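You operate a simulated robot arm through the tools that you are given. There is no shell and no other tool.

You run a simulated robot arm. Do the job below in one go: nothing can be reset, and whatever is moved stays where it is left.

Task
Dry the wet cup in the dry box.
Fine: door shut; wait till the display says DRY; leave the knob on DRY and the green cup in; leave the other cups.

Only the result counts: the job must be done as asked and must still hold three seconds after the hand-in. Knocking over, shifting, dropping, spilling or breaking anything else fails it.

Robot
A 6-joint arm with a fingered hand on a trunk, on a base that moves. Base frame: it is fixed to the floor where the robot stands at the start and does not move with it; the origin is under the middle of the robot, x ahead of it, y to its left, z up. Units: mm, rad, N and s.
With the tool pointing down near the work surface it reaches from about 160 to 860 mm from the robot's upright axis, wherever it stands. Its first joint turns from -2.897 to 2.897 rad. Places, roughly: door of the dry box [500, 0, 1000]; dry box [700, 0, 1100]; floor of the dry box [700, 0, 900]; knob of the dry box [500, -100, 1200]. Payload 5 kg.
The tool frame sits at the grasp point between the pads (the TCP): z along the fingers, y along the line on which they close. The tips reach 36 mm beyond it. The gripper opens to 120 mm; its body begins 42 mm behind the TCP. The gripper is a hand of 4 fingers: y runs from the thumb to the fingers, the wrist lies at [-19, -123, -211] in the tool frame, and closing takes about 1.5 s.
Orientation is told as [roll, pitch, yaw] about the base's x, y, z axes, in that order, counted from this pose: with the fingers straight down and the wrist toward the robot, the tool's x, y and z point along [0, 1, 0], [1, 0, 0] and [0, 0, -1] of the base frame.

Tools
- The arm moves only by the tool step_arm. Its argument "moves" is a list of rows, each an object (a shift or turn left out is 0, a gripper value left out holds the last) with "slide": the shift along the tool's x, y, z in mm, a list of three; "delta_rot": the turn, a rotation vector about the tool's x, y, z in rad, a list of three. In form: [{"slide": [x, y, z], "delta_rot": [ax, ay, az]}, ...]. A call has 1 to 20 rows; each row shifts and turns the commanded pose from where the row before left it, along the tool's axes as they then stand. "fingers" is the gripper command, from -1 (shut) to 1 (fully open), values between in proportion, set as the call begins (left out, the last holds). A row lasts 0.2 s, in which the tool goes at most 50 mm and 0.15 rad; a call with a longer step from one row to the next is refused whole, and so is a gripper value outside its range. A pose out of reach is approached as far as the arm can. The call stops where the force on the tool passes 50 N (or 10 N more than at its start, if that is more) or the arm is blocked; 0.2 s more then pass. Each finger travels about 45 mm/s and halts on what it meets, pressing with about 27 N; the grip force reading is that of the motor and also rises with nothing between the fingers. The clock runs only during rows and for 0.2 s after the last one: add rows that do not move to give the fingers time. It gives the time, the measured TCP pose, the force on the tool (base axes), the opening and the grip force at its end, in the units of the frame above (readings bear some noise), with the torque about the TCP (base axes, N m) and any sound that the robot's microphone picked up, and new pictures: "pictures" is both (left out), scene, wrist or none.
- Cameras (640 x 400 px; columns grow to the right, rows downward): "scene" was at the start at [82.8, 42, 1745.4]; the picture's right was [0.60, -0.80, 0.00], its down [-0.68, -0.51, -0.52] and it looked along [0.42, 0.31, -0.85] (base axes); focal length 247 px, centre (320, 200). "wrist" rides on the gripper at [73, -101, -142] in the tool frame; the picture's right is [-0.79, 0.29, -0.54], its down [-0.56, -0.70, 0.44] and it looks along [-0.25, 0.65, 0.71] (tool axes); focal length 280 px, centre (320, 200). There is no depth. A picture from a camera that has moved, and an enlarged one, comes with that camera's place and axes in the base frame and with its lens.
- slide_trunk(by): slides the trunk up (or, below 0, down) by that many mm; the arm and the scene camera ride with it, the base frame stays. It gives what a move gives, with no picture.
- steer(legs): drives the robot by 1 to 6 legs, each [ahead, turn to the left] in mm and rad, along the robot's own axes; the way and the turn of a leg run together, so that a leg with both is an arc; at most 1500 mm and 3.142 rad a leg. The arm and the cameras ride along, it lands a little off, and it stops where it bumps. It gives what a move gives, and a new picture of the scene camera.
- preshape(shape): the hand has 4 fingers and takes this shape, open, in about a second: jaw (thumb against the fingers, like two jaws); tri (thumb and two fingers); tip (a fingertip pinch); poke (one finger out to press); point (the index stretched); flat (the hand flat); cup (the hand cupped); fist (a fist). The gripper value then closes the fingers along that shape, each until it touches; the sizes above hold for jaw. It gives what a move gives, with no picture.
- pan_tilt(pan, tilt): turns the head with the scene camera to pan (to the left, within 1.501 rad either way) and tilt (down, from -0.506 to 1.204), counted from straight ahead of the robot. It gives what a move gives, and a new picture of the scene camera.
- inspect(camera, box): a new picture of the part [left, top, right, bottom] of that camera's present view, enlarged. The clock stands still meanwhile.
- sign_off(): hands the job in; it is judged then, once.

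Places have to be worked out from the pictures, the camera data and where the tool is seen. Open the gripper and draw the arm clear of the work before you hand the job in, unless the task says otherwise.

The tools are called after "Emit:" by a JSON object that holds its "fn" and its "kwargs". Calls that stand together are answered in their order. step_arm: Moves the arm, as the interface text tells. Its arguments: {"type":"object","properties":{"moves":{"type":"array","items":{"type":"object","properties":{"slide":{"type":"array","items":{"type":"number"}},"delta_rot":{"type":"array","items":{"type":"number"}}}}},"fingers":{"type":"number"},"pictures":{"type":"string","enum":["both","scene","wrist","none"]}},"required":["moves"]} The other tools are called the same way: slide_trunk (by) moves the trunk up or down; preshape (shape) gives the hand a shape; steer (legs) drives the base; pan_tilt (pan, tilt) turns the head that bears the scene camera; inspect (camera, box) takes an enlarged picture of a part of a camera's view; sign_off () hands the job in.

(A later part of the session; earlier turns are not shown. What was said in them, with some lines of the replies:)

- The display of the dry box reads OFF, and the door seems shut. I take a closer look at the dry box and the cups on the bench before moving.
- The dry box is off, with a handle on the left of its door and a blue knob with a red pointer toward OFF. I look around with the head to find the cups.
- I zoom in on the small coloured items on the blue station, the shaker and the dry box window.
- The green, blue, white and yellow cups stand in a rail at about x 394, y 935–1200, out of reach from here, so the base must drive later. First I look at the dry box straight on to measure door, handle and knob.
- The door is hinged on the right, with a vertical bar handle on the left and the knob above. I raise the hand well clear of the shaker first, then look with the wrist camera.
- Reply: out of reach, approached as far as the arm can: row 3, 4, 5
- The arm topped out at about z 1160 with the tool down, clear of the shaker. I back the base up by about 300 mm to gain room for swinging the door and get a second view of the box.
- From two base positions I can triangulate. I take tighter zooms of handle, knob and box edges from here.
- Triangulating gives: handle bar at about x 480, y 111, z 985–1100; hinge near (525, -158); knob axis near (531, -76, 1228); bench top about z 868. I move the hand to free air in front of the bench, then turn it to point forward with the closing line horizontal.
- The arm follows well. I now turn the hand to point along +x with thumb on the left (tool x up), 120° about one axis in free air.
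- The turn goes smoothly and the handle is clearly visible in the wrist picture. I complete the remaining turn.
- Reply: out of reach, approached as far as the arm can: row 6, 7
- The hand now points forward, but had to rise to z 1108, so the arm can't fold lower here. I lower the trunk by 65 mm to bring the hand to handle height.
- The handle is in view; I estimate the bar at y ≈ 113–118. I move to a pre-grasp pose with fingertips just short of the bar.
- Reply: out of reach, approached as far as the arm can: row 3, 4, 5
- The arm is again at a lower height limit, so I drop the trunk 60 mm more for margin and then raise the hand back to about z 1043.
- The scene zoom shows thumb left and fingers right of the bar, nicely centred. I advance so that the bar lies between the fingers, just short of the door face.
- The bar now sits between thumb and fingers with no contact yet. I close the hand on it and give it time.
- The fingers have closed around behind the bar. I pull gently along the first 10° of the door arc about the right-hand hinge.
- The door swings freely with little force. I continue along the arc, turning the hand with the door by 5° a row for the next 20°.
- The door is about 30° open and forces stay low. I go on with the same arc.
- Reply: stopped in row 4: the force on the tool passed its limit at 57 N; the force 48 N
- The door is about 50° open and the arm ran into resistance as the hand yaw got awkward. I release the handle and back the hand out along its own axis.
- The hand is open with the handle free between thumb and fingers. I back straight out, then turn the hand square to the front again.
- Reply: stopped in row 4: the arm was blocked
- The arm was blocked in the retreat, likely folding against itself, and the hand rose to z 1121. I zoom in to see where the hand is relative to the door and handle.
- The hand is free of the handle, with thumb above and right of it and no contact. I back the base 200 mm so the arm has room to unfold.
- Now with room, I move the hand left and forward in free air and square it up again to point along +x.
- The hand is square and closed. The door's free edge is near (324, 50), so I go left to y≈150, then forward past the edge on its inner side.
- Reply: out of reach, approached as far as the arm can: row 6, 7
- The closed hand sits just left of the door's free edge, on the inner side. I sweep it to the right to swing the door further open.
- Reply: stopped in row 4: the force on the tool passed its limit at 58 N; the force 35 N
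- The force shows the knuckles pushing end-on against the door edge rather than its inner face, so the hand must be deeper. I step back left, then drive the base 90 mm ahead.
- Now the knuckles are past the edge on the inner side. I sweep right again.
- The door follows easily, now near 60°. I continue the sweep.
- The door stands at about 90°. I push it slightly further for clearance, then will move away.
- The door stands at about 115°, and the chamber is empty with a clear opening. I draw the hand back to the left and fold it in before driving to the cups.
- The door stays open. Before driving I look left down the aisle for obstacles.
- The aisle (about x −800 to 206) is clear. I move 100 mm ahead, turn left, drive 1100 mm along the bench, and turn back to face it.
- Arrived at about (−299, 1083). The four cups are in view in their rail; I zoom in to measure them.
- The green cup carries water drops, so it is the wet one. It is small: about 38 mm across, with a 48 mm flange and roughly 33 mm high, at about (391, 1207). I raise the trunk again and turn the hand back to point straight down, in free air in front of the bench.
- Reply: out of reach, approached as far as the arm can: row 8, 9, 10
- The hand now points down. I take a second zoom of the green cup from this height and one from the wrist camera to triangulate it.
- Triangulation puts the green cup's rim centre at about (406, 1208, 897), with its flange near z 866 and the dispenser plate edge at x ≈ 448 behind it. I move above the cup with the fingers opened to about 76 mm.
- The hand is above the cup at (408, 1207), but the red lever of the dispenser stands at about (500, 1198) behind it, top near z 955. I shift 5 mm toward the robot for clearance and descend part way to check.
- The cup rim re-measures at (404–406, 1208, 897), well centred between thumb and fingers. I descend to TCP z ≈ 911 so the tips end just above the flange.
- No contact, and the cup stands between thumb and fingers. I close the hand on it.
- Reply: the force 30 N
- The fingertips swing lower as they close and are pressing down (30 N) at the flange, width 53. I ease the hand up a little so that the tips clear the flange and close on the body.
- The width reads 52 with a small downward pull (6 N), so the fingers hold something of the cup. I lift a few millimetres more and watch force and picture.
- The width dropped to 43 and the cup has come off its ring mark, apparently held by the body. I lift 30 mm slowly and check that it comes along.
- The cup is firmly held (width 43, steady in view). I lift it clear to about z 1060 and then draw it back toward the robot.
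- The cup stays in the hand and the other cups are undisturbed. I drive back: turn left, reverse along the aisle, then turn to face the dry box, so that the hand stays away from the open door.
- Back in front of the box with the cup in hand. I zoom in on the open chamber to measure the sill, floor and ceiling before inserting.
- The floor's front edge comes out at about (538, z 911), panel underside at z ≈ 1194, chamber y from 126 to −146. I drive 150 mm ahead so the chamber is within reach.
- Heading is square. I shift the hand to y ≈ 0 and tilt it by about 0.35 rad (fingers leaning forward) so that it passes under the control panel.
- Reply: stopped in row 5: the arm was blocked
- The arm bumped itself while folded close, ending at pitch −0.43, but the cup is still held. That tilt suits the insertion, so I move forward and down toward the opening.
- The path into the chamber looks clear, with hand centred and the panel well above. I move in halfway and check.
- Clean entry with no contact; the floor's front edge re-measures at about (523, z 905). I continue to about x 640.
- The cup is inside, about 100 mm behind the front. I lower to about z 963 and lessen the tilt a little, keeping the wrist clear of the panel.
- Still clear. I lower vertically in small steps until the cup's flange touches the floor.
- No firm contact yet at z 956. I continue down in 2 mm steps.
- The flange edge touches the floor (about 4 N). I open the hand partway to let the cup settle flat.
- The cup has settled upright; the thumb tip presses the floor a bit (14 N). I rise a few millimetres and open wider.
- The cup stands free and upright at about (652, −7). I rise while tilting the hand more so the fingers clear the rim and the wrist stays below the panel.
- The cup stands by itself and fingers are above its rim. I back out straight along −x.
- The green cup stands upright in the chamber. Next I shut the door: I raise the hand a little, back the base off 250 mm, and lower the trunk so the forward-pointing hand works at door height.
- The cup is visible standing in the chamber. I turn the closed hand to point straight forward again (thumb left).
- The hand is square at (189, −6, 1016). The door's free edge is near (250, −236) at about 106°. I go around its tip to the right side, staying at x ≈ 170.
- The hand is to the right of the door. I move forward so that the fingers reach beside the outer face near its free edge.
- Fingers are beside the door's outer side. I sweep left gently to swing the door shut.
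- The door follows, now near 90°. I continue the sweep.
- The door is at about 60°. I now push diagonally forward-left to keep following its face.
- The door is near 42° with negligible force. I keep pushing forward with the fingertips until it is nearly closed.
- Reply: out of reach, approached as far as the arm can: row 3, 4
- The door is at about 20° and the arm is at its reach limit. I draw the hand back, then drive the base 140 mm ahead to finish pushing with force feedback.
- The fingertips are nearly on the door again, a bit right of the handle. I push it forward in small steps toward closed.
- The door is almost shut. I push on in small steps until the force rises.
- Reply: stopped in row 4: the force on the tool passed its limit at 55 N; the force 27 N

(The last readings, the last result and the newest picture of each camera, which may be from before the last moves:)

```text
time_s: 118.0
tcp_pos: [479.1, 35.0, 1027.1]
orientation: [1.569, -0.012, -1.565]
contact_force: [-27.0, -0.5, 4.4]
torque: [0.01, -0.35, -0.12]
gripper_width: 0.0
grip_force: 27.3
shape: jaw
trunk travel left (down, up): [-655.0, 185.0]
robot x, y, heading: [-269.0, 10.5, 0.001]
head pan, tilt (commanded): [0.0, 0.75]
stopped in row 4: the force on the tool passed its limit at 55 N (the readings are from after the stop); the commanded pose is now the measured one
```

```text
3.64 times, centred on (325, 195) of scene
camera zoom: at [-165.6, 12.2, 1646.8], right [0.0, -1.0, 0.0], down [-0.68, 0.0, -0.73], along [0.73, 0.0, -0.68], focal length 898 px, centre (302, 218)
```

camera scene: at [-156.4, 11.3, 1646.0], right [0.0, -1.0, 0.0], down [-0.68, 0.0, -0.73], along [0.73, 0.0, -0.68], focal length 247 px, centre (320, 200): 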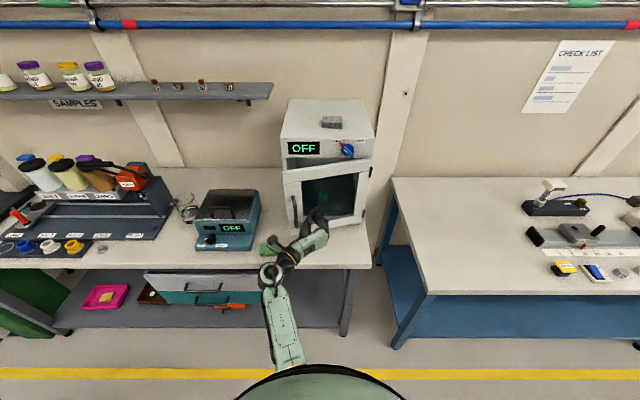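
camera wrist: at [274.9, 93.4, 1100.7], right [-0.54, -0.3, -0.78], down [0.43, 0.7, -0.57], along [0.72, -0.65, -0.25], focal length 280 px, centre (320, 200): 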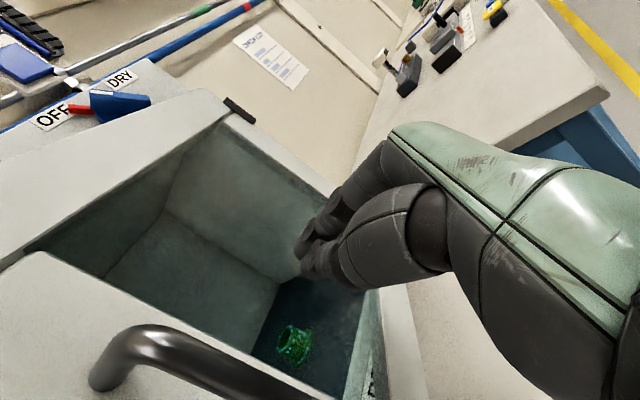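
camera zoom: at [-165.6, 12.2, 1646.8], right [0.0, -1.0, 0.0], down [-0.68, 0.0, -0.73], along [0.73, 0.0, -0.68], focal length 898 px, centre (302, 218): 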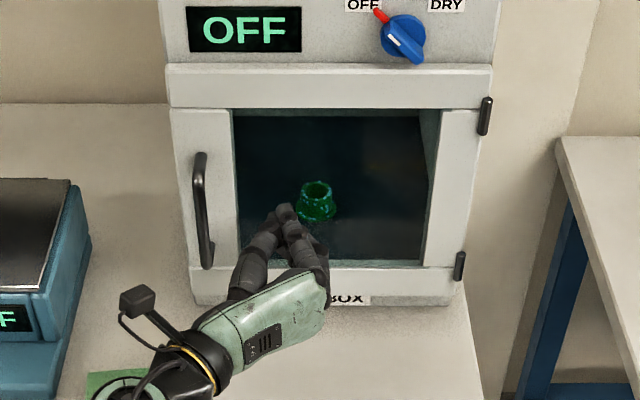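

The door is shut: contact at 55 N with the face flush. I back the hand off and raise the trunk to bring it up to knob height.

Emit:
{"fn": "step_arm", "kwargs": {"moves": [{"slide": [0, 0, -30]}, {"slide": [0, 10, -40]}, {"slide": [0, 20, -40]}], "fingers": 1, "pictures": "none"}}

Emit:
{"fn": "slide_trunk", "kwargs": {"by": 150}}

Emit:
{"fn": "inspect", "kwargs": {"camera": "scene", "box": [260, 90, 420, 270]}}

Emit:
{"fn": "inspect", "kwargs": {"camera": "wrist", "box": [0, 0, 640, 400]}}

```text
time_s: 118.8
tcp_pos: [373.5, 3.1, 1025.2]
orientation: [1.565, -0.01, -1.562]
contact_force: [0.2, -0.7, -0.5]
torque: [0.04, 0.0, 0.0]
gripper_width: 119.5
grip_force: 0.1
shape: jaw
trunk travel left (down, up): [-655.0, 185.0]
robot x, y, heading: [-269.9, 15.9, 0.001]
head pan, tilt (commanded): [0.0, 0.75]
```

```text
time_s: 120.6
tcp_pos: [374.2, 4.8, 1175.3]
orientation: [1.565, -0.008, -1.562]
contact_force: [-0.2, -0.3, 0.6]
torque: [0.02, -0.02, 0.0]
gripper_width: 119.9
grip_force: 0.3
shape: jaw
trunk travel left (down, up): [-805.0, 35.0]
robot x, y, heading: [-267.4, 14.0, 0.003]
head pan, tilt (commanded): [0.0, 0.75]
```

```text
2.22 times, centred on (340, 180) of scene
camera zoom: at [-157.5, 11.4, 1796.0], right [0.0, -1.0, 0.0], down [-0.68, 0.0, -0.73], along [0.73, 0.0, -0.68], focal length 548 px, centre (276, 244)
```

zoom: 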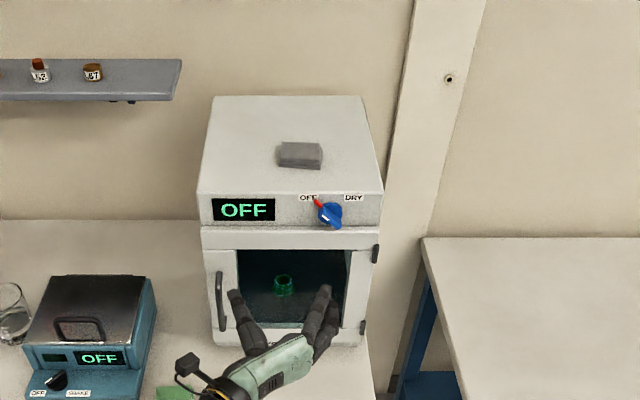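

```text
1.00 times, centred on (320, 200) of wrist (not enlarged: the box is as wide or as high as the picture)
camera zoom: at [230.1, 105.7, 1246.9], right [-0.55, -0.3, -0.78], down [0.43, 0.7, -0.57], along [0.72, -0.65, -0.25], focal length 280 px, centre (320, 200)
```

zoom: 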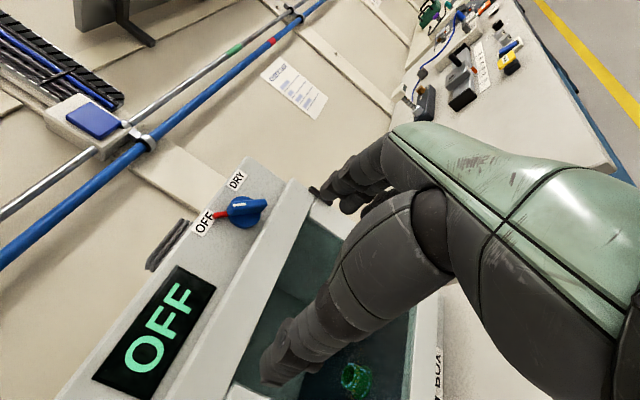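

The door stays shut with the cup visible inside. I zoom in on the knob from both cameras to pin its position and the ridge direction.

Emit:
{"fn": "inspect", "kwargs": {"camera": "scene", "box": [325, 165, 375, 197]}}

Emit:
{"fn": "inspect", "kwargs": {"camera": "wrist", "box": [180, 150, 300, 250]}}

```text
12.50 times, centred on (350, 181) of scene
camera zoom: at [-157.5, 11.4, 1796.0], right [0.0, -1.0, 0.0], down [-0.68, 0.0, -0.73], along [0.73, 0.0, -0.68], focal length 3085 px, centre (-55, 438)
```

zoom: 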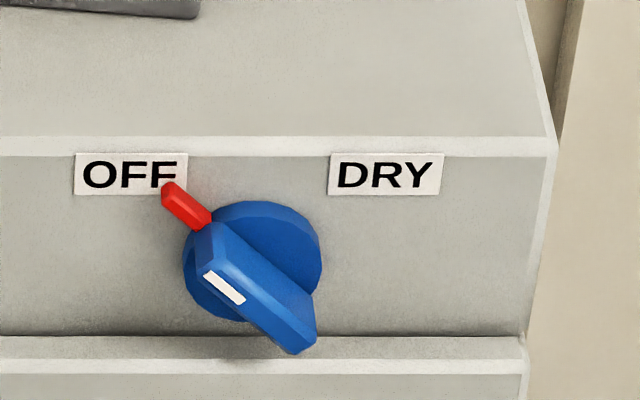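

```text
4.00 times, centred on (240, 200) of wrist
camera zoom: at [230.1, 105.7, 1246.9], right [-0.55, -0.3, -0.78], down [0.43, 0.7, -0.57], along [0.72, -0.65, -0.25], focal length 1122 px, centre (640, 200)
```

zoom: 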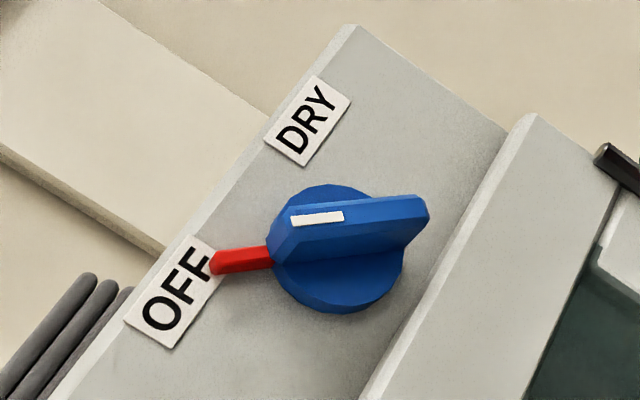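

Knob: axis at about (y −76, z 1228), ridge front at x ≈ 504, ridge leaning from the pointer at upper left to the tail at lower right. I move in front of it, rolling the hand −45° so that the jaws straddle the ridge, with a 46 mm opening.

Emit:
{"fn": "step_arm", "kwargs": {"moves": [{"slide": [17.7, 27, 13]}, {"slide": [17.7, 27, 13]}, {"slide": [17.6, 27, 13]}, {"delta_rot": [0, 0, -0.131]}, {"delta_rot": [0, 0, -0.131]}, {"delta_rot": [0, 0, -0.131]}, {"delta_rot": [0, 0, -0.131]}, {"delta_rot": [0, 0, -0.131]}, {"delta_rot": [0, 0, -0.13]}], "fingers": -0.23, "pictures": "both"}}

Emit:
{"fn": "inspect", "kwargs": {"camera": "scene", "box": [290, 130, 410, 230]}}

```text
time_s: 122.6
tcp_pos: [414.1, -75.5, 1226.4]
orientation: [1.56, -0.795, -1.555]
contact_force: [-0.3, -0.7, -0.2]
torque: [0.02, -0.01, 0.02]
gripper_width: 47.0
grip_force: 0.0
shape: jaw
trunk travel left (down, up): [-805.0, 35.0]
robot x, y, heading: [-267.4, 10.0, 0.001]
head pan, tilt (commanded): [0.0, 0.75]
camera scene: at [-157.6, 10.9, 1796.0], right [0.0, -1.0, 0.0], down [-0.68, 0.0, -0.73], along [0.73, 0.0, -0.68], focal length 247 px, centre (320, 200)
camera wrist: at [269.5, 46.2, 1206.9], right [-0.54, -0.77, -0.34], down [0.44, 0.09, -0.9], along [0.72, -0.63, 0.28], focal length 280 px, centre (320, 200)
```

scene: 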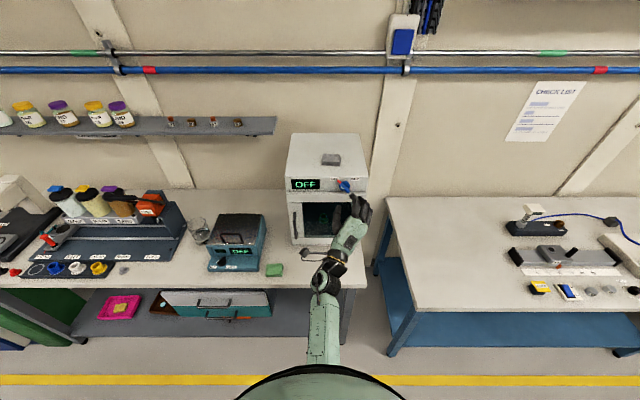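
wrist: 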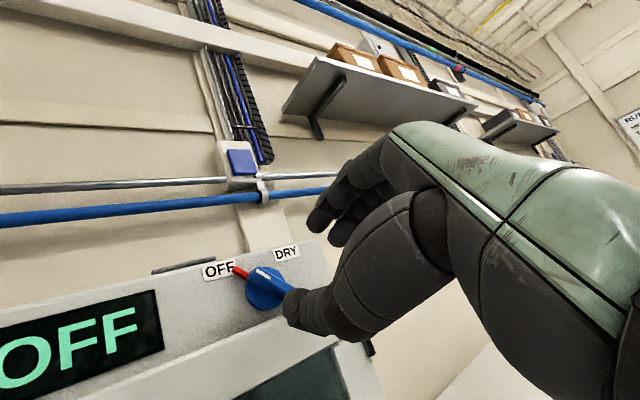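

```text
4.00 times, centred on (350, 180) of scene
camera zoom: at [-157.6, 10.9, 1796.0], right [0.0, -1.0, 0.0], down [-0.68, 0.0, -0.73], along [0.73, 0.0, -0.68], focal length 987 px, centre (200, 280)
```

zoom: 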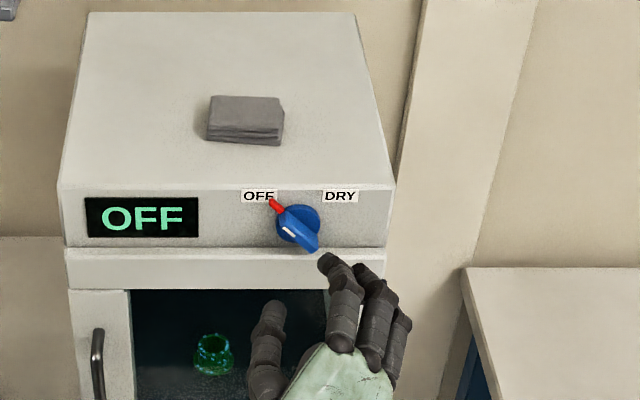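

Thumb at lower left and index at upper right straddle the ridge nicely. I advance 60 mm so that the tips come alongside the ridge, without reaching the panel.

Emit:
{"fn": "step_arm", "kwargs": {"moves": [{"slide": [0, 0, 22]}, {"slide": [0, 0, 20]}, {"slide": [0, 0, 16]}], "pictures": "wrist"}}

Emit:
{"fn": "inspect", "kwargs": {"camera": "scene", "box": [310, 150, 390, 220]}}

Emit:
{"fn": "inspect", "kwargs": {"camera": "wrist", "box": [180, 200, 380, 350]}}

```text
time_s: 123.4
tcp_pos: [473.7, -75.2, 1229.4]
orientation: [1.55, -0.792, -1.553]
contact_force: [-1.2, -0.5, -0.2]
torque: [0.01, -0.03, 0.0]
gripper_width: 46.7
grip_force: 0.0
shape: jaw
trunk travel left (down, up): [-805.0, 35.0]
robot x, y, heading: [-264.2, 9.8, 0.003]
head pan, tilt (commanded): [0.0, 0.75]
camera wrist: at [328.9, 48.8, 1209.6], right [-0.54, -0.77, -0.34], down [0.43, 0.09, -0.9], along [0.72, -0.64, 0.28], focal length 280 px, centre (320, 200)
```

wrist: 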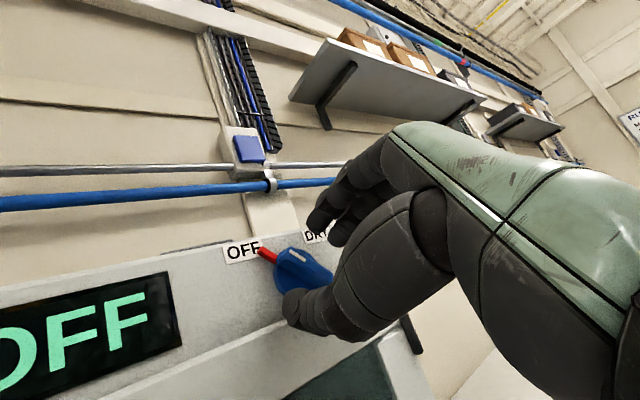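

```text
5.71 times, centred on (350, 185) of scene
camera zoom: at [-157.3, 11.4, 1796.0], right [0.0, -1.0, 0.0], down [-0.68, 0.0, -0.73], along [0.73, 0.0, -0.68], focal length 1410 px, centre (149, 286)
```

zoom: 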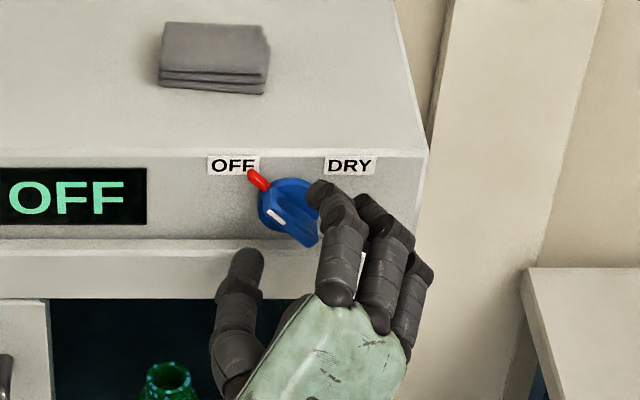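

```text
2.67 times, centred on (280, 275) of wrist
camera zoom: at [328.9, 48.8, 1209.6], right [-0.54, -0.77, -0.34], down [0.43, 0.09, -0.9], along [0.72, -0.64, 0.28], focal length 748 px, centre (427, 0)
```

zoom: 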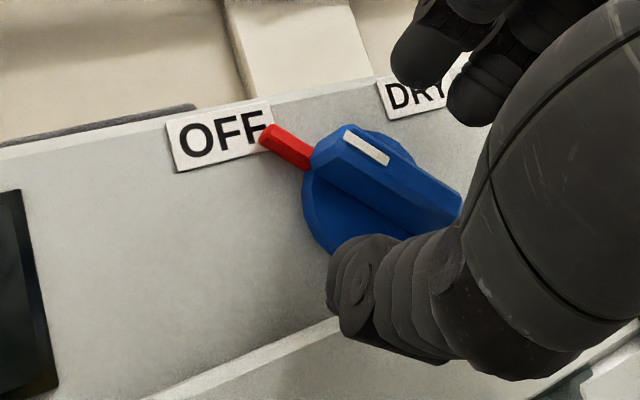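

The jaws straddle the ridge with no contact. I go 4 mm deeper and close on it.

Emit:
{"fn": "step_arm", "kwargs": {"moves": [{"slide": [0, 0, 4]}, {}, {}, {}, {}, {}, {}, {}], "fingers": -1, "pictures": "wrist"}}

Emit:
{"fn": "inspect", "kwargs": {"camera": "scene", "box": [310, 150, 390, 220]}}

Emit:
{"fn": "inspect", "kwargs": {"camera": "wrist", "box": [180, 200, 380, 350]}}

```text
time_s: 125.2
tcp_pos: [473.9, -73.3, 1231.0]
orientation: [1.551, -0.793, -1.554]
contact_force: [-14.9, 0.3, -3.7]
torque: [0.09, 0.2, -0.01]
gripper_width: 4.7
grip_force: 26.7
shape: jaw
trunk travel left (down, up): [-805.0, 35.0]
robot x, y, heading: [-269.7, 12.2, 0.001]
head pan, tilt (commanded): [0.0, 0.75]
camera wrist: at [329.7, 48.6, 1211.0], right [-0.54, -0.77, -0.34], down [0.43, 0.09, -0.9], along [0.72, -0.64, 0.28], focal length 280 px, centre (320, 200)
```

wrist: 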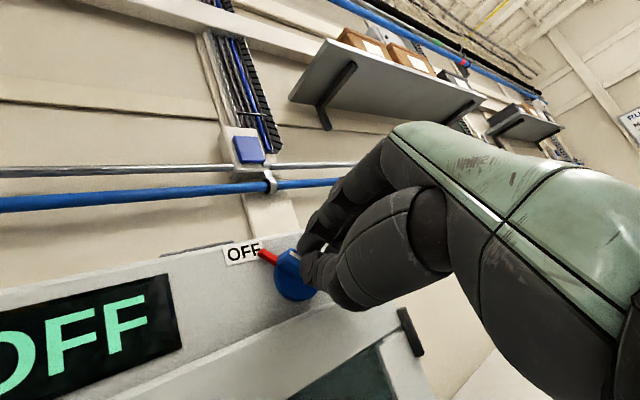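

```text
5.71 times, centred on (350, 185) of scene
camera zoom: at [-160.9, 11.4, 1796.2], right [0.0, -1.0, 0.0], down [-0.68, 0.0, -0.73], along [0.73, 0.0, -0.68], focal length 1410 px, centre (149, 286)
```

zoom: 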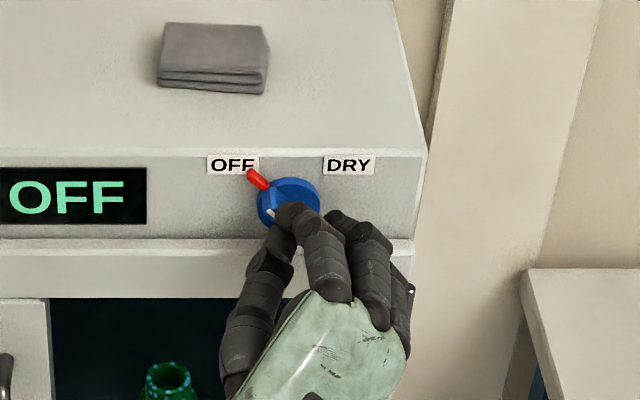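

```text
2.67 times, centred on (280, 275) of wrist
camera zoom: at [329.7, 48.6, 1211.0], right [-0.54, -0.77, -0.34], down [0.43, 0.09, -0.9], along [0.72, -0.64, 0.28], focal length 748 px, centre (427, 0)
```

zoom: 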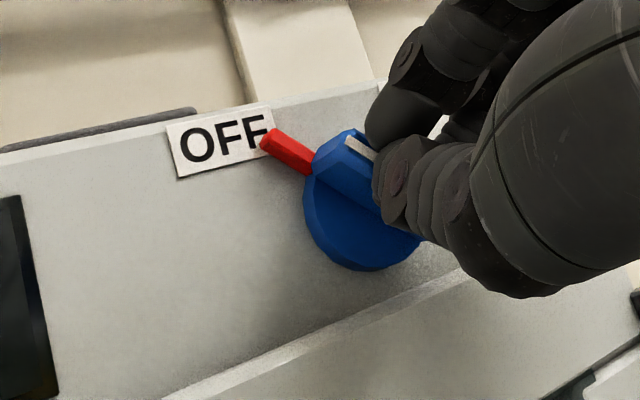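

The fingers closed to about 5 mm on the ridge with some back-push, so the hold may be shallow. I try a small clockwise turn to see if the knob follows.

Emit:
{"fn": "step_arm", "kwargs": {"moves": [{"delta_rot": [0, 0, 0.1]}, {"delta_rot": [0, 0, 0.1]}, {"delta_rot": [0, 0, 0.1]}], "pictures": "none"}}

Emit:
{"fn": "inspect", "kwargs": {"camera": "scene", "box": [310, 150, 390, 220]}}

Emit:
{"fn": "inspect", "kwargs": {"camera": "wrist", "box": [180, 180, 380, 330]}}

```text
time_s: 126.0
tcp_pos: [474.4, -75.7, 1231.4]
orientation: [1.568, -0.495, -1.562]
contact_force: [-11.4, -1.2, 2.2]
torque: [-0.01, -0.09, -0.12]
gripper_width: 4.9
grip_force: 27.0
shape: jaw
trunk travel left (down, up): [-805.0, 35.0]
robot x, y, heading: [-264.9, 9.3, 0.002]
head pan, tilt (commanded): [0.0, 0.75]
```

```text
5.71 times, centred on (350, 185) of scene
camera zoom: at [-161.5, 11.3, 1796.3], right [0.0, -1.0, 0.0], down [-0.68, 0.0, -0.73], along [0.73, 0.0, -0.68], focal length 1410 px, centre (149, 286)
```

zoom: 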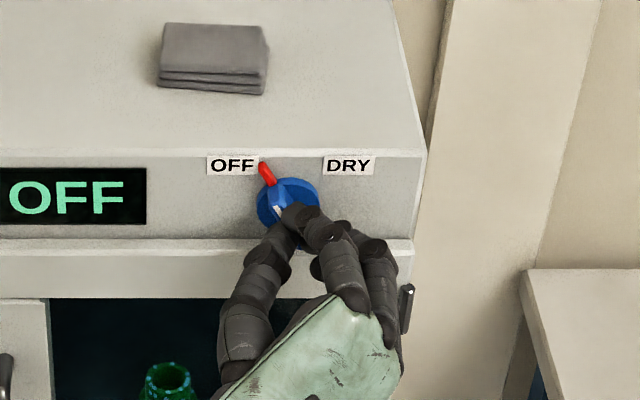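

```text
2.67 times, centred on (280, 255) of wrist
camera zoom: at [329.4, 47.3, 1246.7], right [-0.54, -0.63, -0.56], down [0.44, 0.35, -0.83], along [0.72, -0.69, 0.09], focal length 748 px, centre (427, 53)
```

zoom: 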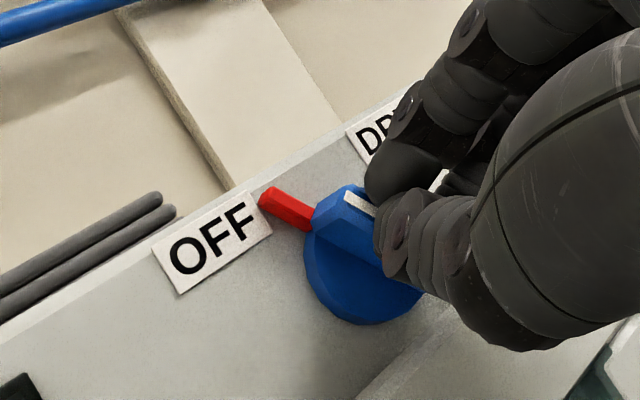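

The knob turns with the hand (the pointer has swung away from OFF). I continue clockwise.

Emit:
{"fn": "step_arm", "kwargs": {"moves": [{"delta_rot": [0, 0, 0.1]}, {"delta_rot": [0, 0, 0.1]}, {"delta_rot": [0, 0, 0.1]}, {"delta_rot": [0, 0, 0.1]}, {"delta_rot": [0, 0, 0.1]}], "pictures": "none"}}

Emit:
{"fn": "inspect", "kwargs": {"camera": "scene", "box": [310, 150, 390, 220]}}

```text
time_s: 127.2
tcp_pos: [473.4, -76.0, 1230.1]
orientation: [1.569, 0.006, -1.565]
contact_force: [-11.6, -6.2, 5.7]
torque: [-0.02, -0.21, -0.31]
gripper_width: 4.6
grip_force: 27.1
shape: jaw
trunk travel left (down, up): [-805.0, 35.0]
robot x, y, heading: [-267.6, 7.8, 0.004]
head pan, tilt (commanded): [0.0, 0.75]
```

```text
5.71 times, centred on (350, 185) of scene
camera zoom: at [-162.2, 9.5, 1796.3], right [0.0, -1.0, 0.0], down [-0.68, 0.0, -0.73], along [0.73, 0.0, -0.68], focal length 1410 px, centre (149, 286)
```

zoom: 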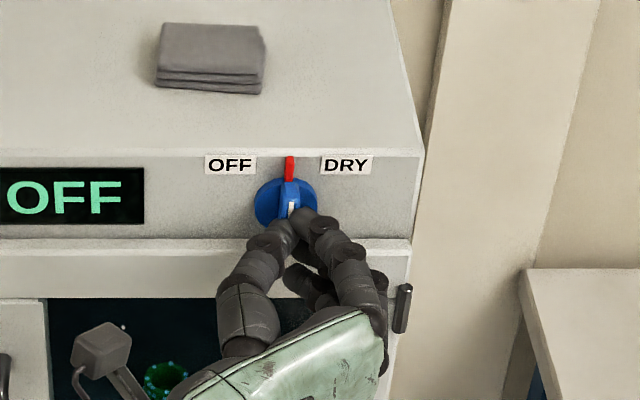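

The pointer is straight up now, halfway. I continue turning clockwise.

Emit:
{"fn": "step_arm", "kwargs": {"moves": [{"delta_rot": [0, 0, 0.1]}, {"delta_rot": [0, 0, 0.1]}, {"delta_rot": [0, 0, 0.1]}, {"delta_rot": [0, 0, 0.1]}, {"delta_rot": [0, 0, 0.1]}], "pictures": "none"}}

Emit:
{"fn": "inspect", "kwargs": {"camera": "scene", "box": [310, 150, 390, 220]}}

```text
time_s: 128.4
tcp_pos: [472.0, -77.7, 1228.4]
orientation: [1.564, 0.508, -1.567]
contact_force: [-13.5, -8.6, 3.6]
torque: [-0.01, -0.1, -0.35]
gripper_width: 4.7
grip_force: 27.3
shape: jaw
trunk travel left (down, up): [-805.0, 35.0]
robot x, y, heading: [-266.8, 10.4, -0.001]
head pan, tilt (commanded): [0.0, 0.75]
```

```text
5.71 times, centred on (350, 185) of scene
camera zoom: at [-161.9, 8.8, 1796.3], right [0.0, -1.0, 0.0], down [-0.68, 0.0, -0.73], along [0.73, 0.0, -0.68], focal length 1410 px, centre (149, 286)
```

zoom: 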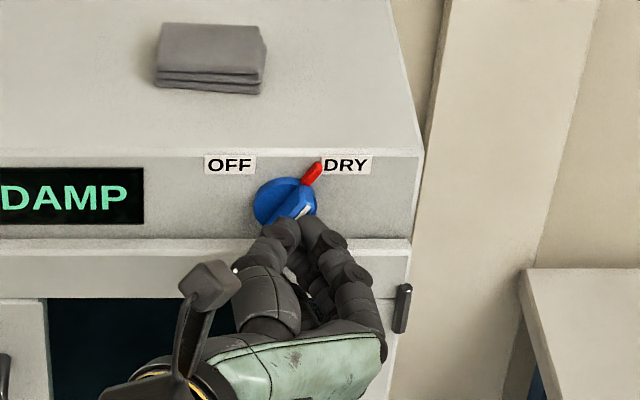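

The display now reads DAMP, so drying is on. I turn the last bit so that the pointer sits fully at DRY.

Emit:
{"fn": "step_arm", "kwargs": {"moves": [{"delta_rot": [0, 0, 0.1]}, {"delta_rot": [0, 0, 0.1]}, {"delta_rot": [0, 0, 0.07]}], "pictures": "none"}}

Emit:
{"fn": "inspect", "kwargs": {"camera": "scene", "box": [290, 150, 390, 220]}}

```text
time_s: 129.2
tcp_pos: [471.8, -77.9, 1229.0]
orientation: [1.564, 0.779, -1.569]
contact_force: [-12.5, -12.2, 1.9]
torque: [-0.16, 0.02, -0.42]
gripper_width: 4.8
grip_force: 27.8
shape: jaw
trunk travel left (down, up): [-805.0, 35.0]
robot x, y, heading: [-268.0, 8.5, 0.005]
head pan, tilt (commanded): [0.0, 0.75]
```

```text
5.71 times, centred on (340, 185) of scene
camera zoom: at [-161.7, 7.9, 1796.2], right [0.0, -1.0, 0.0], down [-0.68, 0.0, -0.73], along [0.73, 0.0, -0.68], focal length 1410 px, centre (206, 286)
```

zoom: 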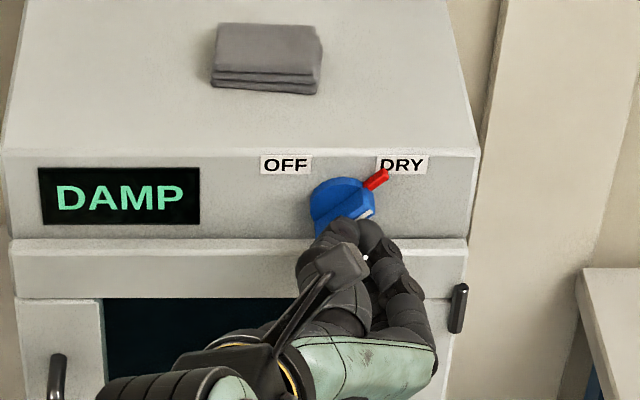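

The pointer is on DRY and the display says DAMP. I open the hand and back off straight from the knob.

Emit:
{"fn": "step_arm", "kwargs": {"moves": [{}, {}, {}, {}], "fingers": -0.2, "pictures": "none"}}

Emit:
{"fn": "inspect", "kwargs": {"camera": "scene", "box": [290, 150, 390, 220]}}

```text
time_s: 130.2
tcp_pos: [476.3, -74.2, 1227.6]
orientation: [1.561, 0.776, -1.568]
contact_force: [-0.9, -0.1, -1.0]
torque: [-0.01, 0.0, -0.03]
gripper_width: 47.7
grip_force: 0.1
shape: jaw
trunk travel left (down, up): [-805.0, 35.0]
robot x, y, heading: [-266.6, 9.4, 0.002]
head pan, tilt (commanded): [0.0, 0.75]
```

```text
5.71 times, centred on (340, 185) of scene
camera zoom: at [-157.1, 12.2, 1796.0], right [0.0, -1.0, 0.0], down [-0.68, 0.0, -0.73], along [0.73, 0.0, -0.68], focal length 1410 px, centre (206, 286)
```

zoom: 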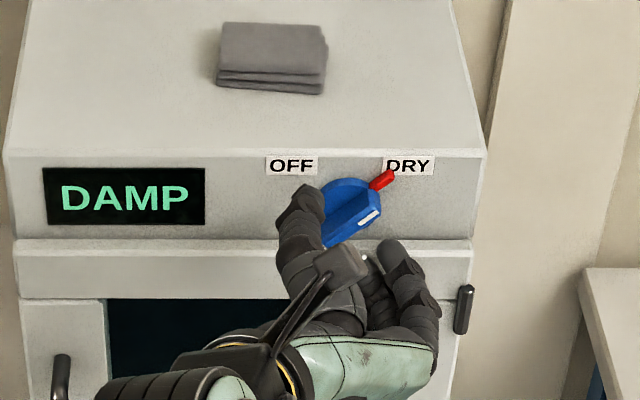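

The knob stays on DRY after release. I retract straight back, clear of the box.

Emit:
{"fn": "step_arm", "kwargs": {"moves": [{"slide": [0, 0, -20]}, {"slide": [0, 0, -30]}, {"slide": [0, 0, -35]}, {"slide": [0, 0, -35]}], "pictures": "none"}}

Emit:
{"fn": "steer", "kwargs": {"legs": [[-150, 0]]}}

Emit:
{"fn": "inspect", "kwargs": {"camera": "scene", "box": [260, 80, 400, 240]}}

```text
time_s: 131.2
tcp_pos: [352.7, -77.7, 1230.6]
orientation: [1.565, 0.775, -1.566]
contact_force: [0.0, 0.0, 1.0]
torque: [-0.02, 0.03, 0.02]
gripper_width: 47.5
grip_force: 0.1
shape: jaw
trunk travel left (down, up): [-805.0, 35.0]
robot x, y, heading: [-269.7, 12.5, 0.001]
head pan, tilt (commanded): [0.0, 0.75]
```

```text
time_s: 132.6
tcp_pos: [207.5, -79.5, 1227.0]
orientation: [1.559, 0.774, -1.573]
contact_force: [-0.1, -0.3, 0.2]
torque: [-0.02, -0.02, -0.05]
gripper_width: 47.6
grip_force: 0.1
shape: jaw
trunk travel left (down, up): [-805.0, 35.0]
robot x, y, heading: [-416.3, 8.4, 0.004]
head pan, tilt (commanded): [0.0, 0.75]
camera scene: at [-305.9, 10.8, 1795.8], right [0.0, -1.0, 0.0], down [-0.68, 0.0, -0.73], along [0.73, 0.0, -0.68], focal length 247 px, centre (320, 200)
```

scene: 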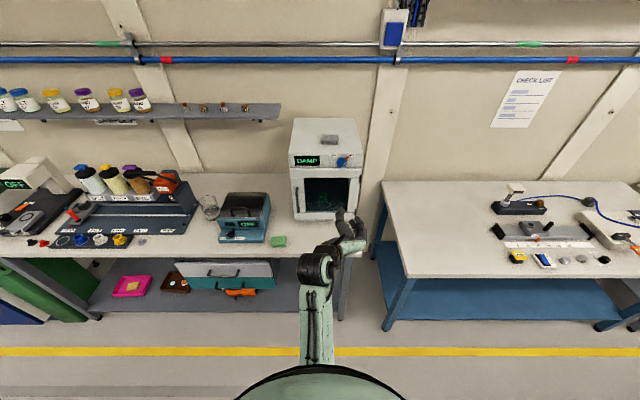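

```text
2.50 times, centred on (330, 160) of scene
camera zoom: at [-305.9, 10.8, 1795.8], right [0.0, -1.0, 0.0], down [-0.68, 0.0, -0.73], along [0.73, 0.0, -0.68], focal length 617 px, centre (295, 300)
```

zoom: 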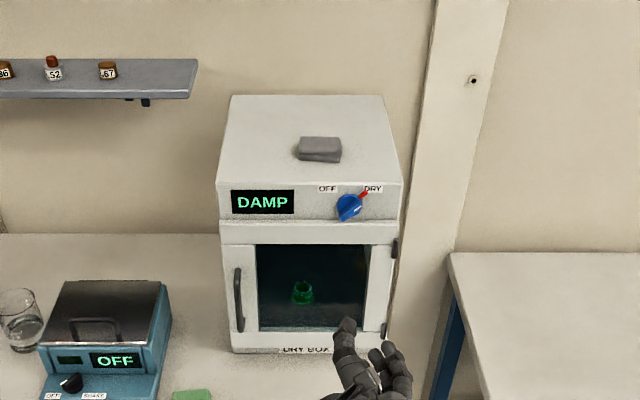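

Door shut, knob on DRY, cup inside, display DAMP. I open the hand fully and wait, watching the display.

Emit:
{"fn": "step_arm", "kwargs": {"moves": [{}, {}, {}, {}, {}, {}, {}, {}, {}, {}, {}, {}, {}, {}, {}, {}, {}, {}, {}, {}], "fingers": 1, "pictures": "none"}}

Emit:
{"fn": "inspect", "kwargs": {"camera": "scene", "box": [280, 140, 370, 230]}}

```text
time_s: 136.8
tcp_pos: [205.9, -79.3, 1229.9]
orientation: [1.563, 0.775, -1.57]
contact_force: [0.7, -0.1, 0.1]
torque: [-0.03, 0.0, 0.0]
gripper_width: 119.6
grip_force: 0.1
shape: jaw
trunk travel left (down, up): [-805.0, 35.0]
robot x, y, heading: [-417.9, 9.6, -0.001]
head pan, tilt (commanded): [0.0, 0.75]
```

```text
4.44 times, centred on (325, 185) of scene
camera zoom: at [-308.1, 11.1, 1796.0], right [0.0, -1.0, 0.0], down [-0.68, 0.0, -0.73], along [0.73, 0.0, -0.68], focal length 1097 px, centre (298, 267)
```

zoom: 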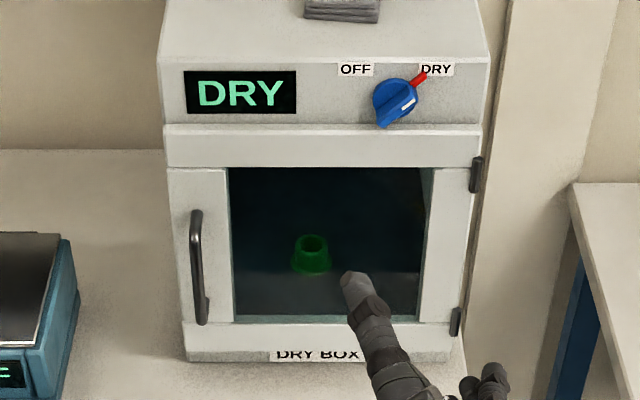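

The display says DRY and the drops on the cup are gone. I check the other cups and wait a little more to see that it holds.

Emit:
{"fn": "inspect", "kwargs": {"camera": "scene", "box": [20, 190, 160, 260]}}

Emit:
{"fn": "step_arm", "kwargs": {"moves": [{"slide": [0, 0, -30]}, {"slide": [0, 0, -30]}, {}, {}, {}, {}, {}, {}, {}, {}, {}, {}], "pictures": "scene"}}

Emit:
{"fn": "inspect", "kwargs": {"camera": "scene", "box": [280, 140, 370, 230]}}

```text
4.57 times, centred on (90, 225) of scene
camera zoom: at [-308.1, 11.1, 1796.0], right [0.0, -1.0, 0.0], down [-0.68, 0.0, -0.73], along [0.73, 0.0, -0.68], focal length 1128 px, centre (1371, 86)
```

zoom: 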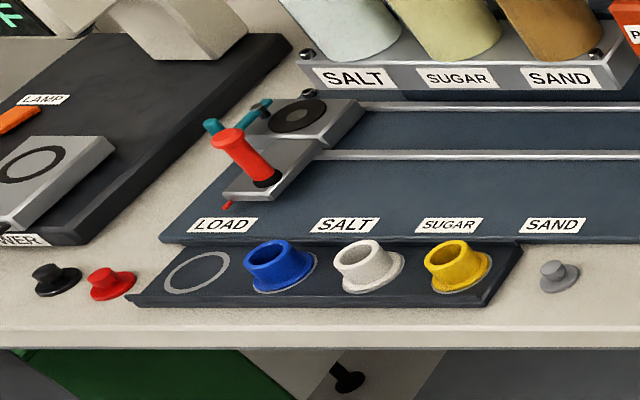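

```text
time_s: 139.4
tcp_pos: [146.6, -79.4, 1228.1]
orientation: [1.562, 0.774, -1.57]
contact_force: [1.7, -0.5, 0.7]
torque: [0.0, 0.0, 0.03]
gripper_width: 119.9
grip_force: 0.1
shape: jaw
trunk travel left (down, up): [-805.0, 35.0]
robot x, y, heading: [-418.4, 10.5, -0.001]
head pan, tilt (commanded): [0.0, 0.75]
camera scene: at [-308.1, 11.1, 1796.0], right [0.0, -1.0, 0.0], down [-0.68, 0.0, -0.73], along [0.73, 0.0, -0.68], focal length 247 px, centre (320, 200)
```

scene: 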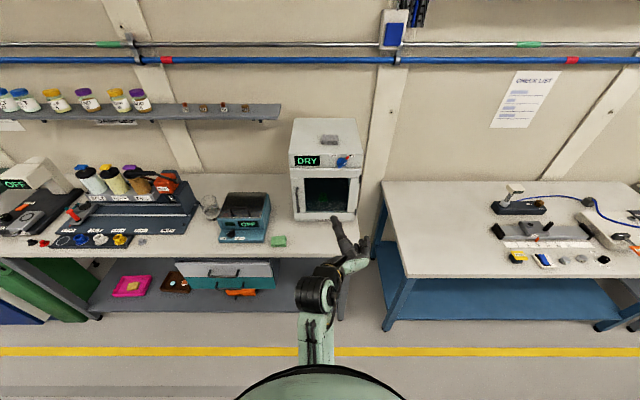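

```text
4.44 times, centred on (325, 185) of scene
camera zoom: at [-308.1, 11.1, 1796.0], right [0.0, -1.0, 0.0], down [-0.68, 0.0, -0.73], along [0.73, 0.0, -0.68], focal length 1097 px, centre (298, 267)
```

zoom: 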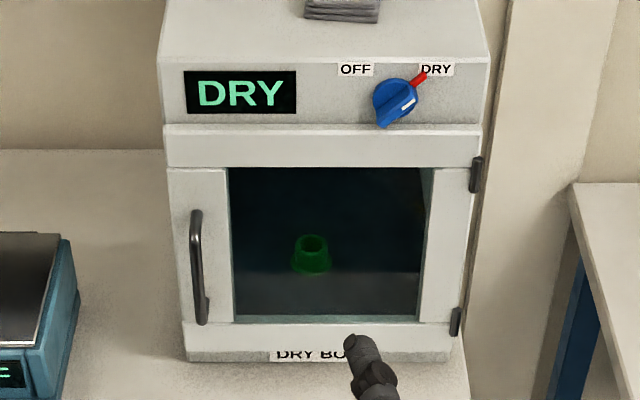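

The display holds DRY, the door is shut, the knob is on DRY and the green cup stands inside without drops. The blue, white and yellow cups are in their places, and the hand is open and clear, so I hand the job in.

Emit:
{"fn": "sign_off", "kwargs": {}}

```text
The job is handed in.
```

The green cup was the wet one. It is now in the dry box and reads dry, and I have handed the job in.

- **Dry box:** the door is shut, the knob is on DRY, and the display changed from DAMP to DRY. It still read DRY a couple of seconds later, just before the hand-in.
- **Green cup:** it stands upright inside, and the water drops on it are gone.
- **Other cups:** the blue, white and yellow cups are still in their places on the rail. Nothing else looked disturbed.
- **Robot:** the hand is open and the arm is drawn back clear of the box.
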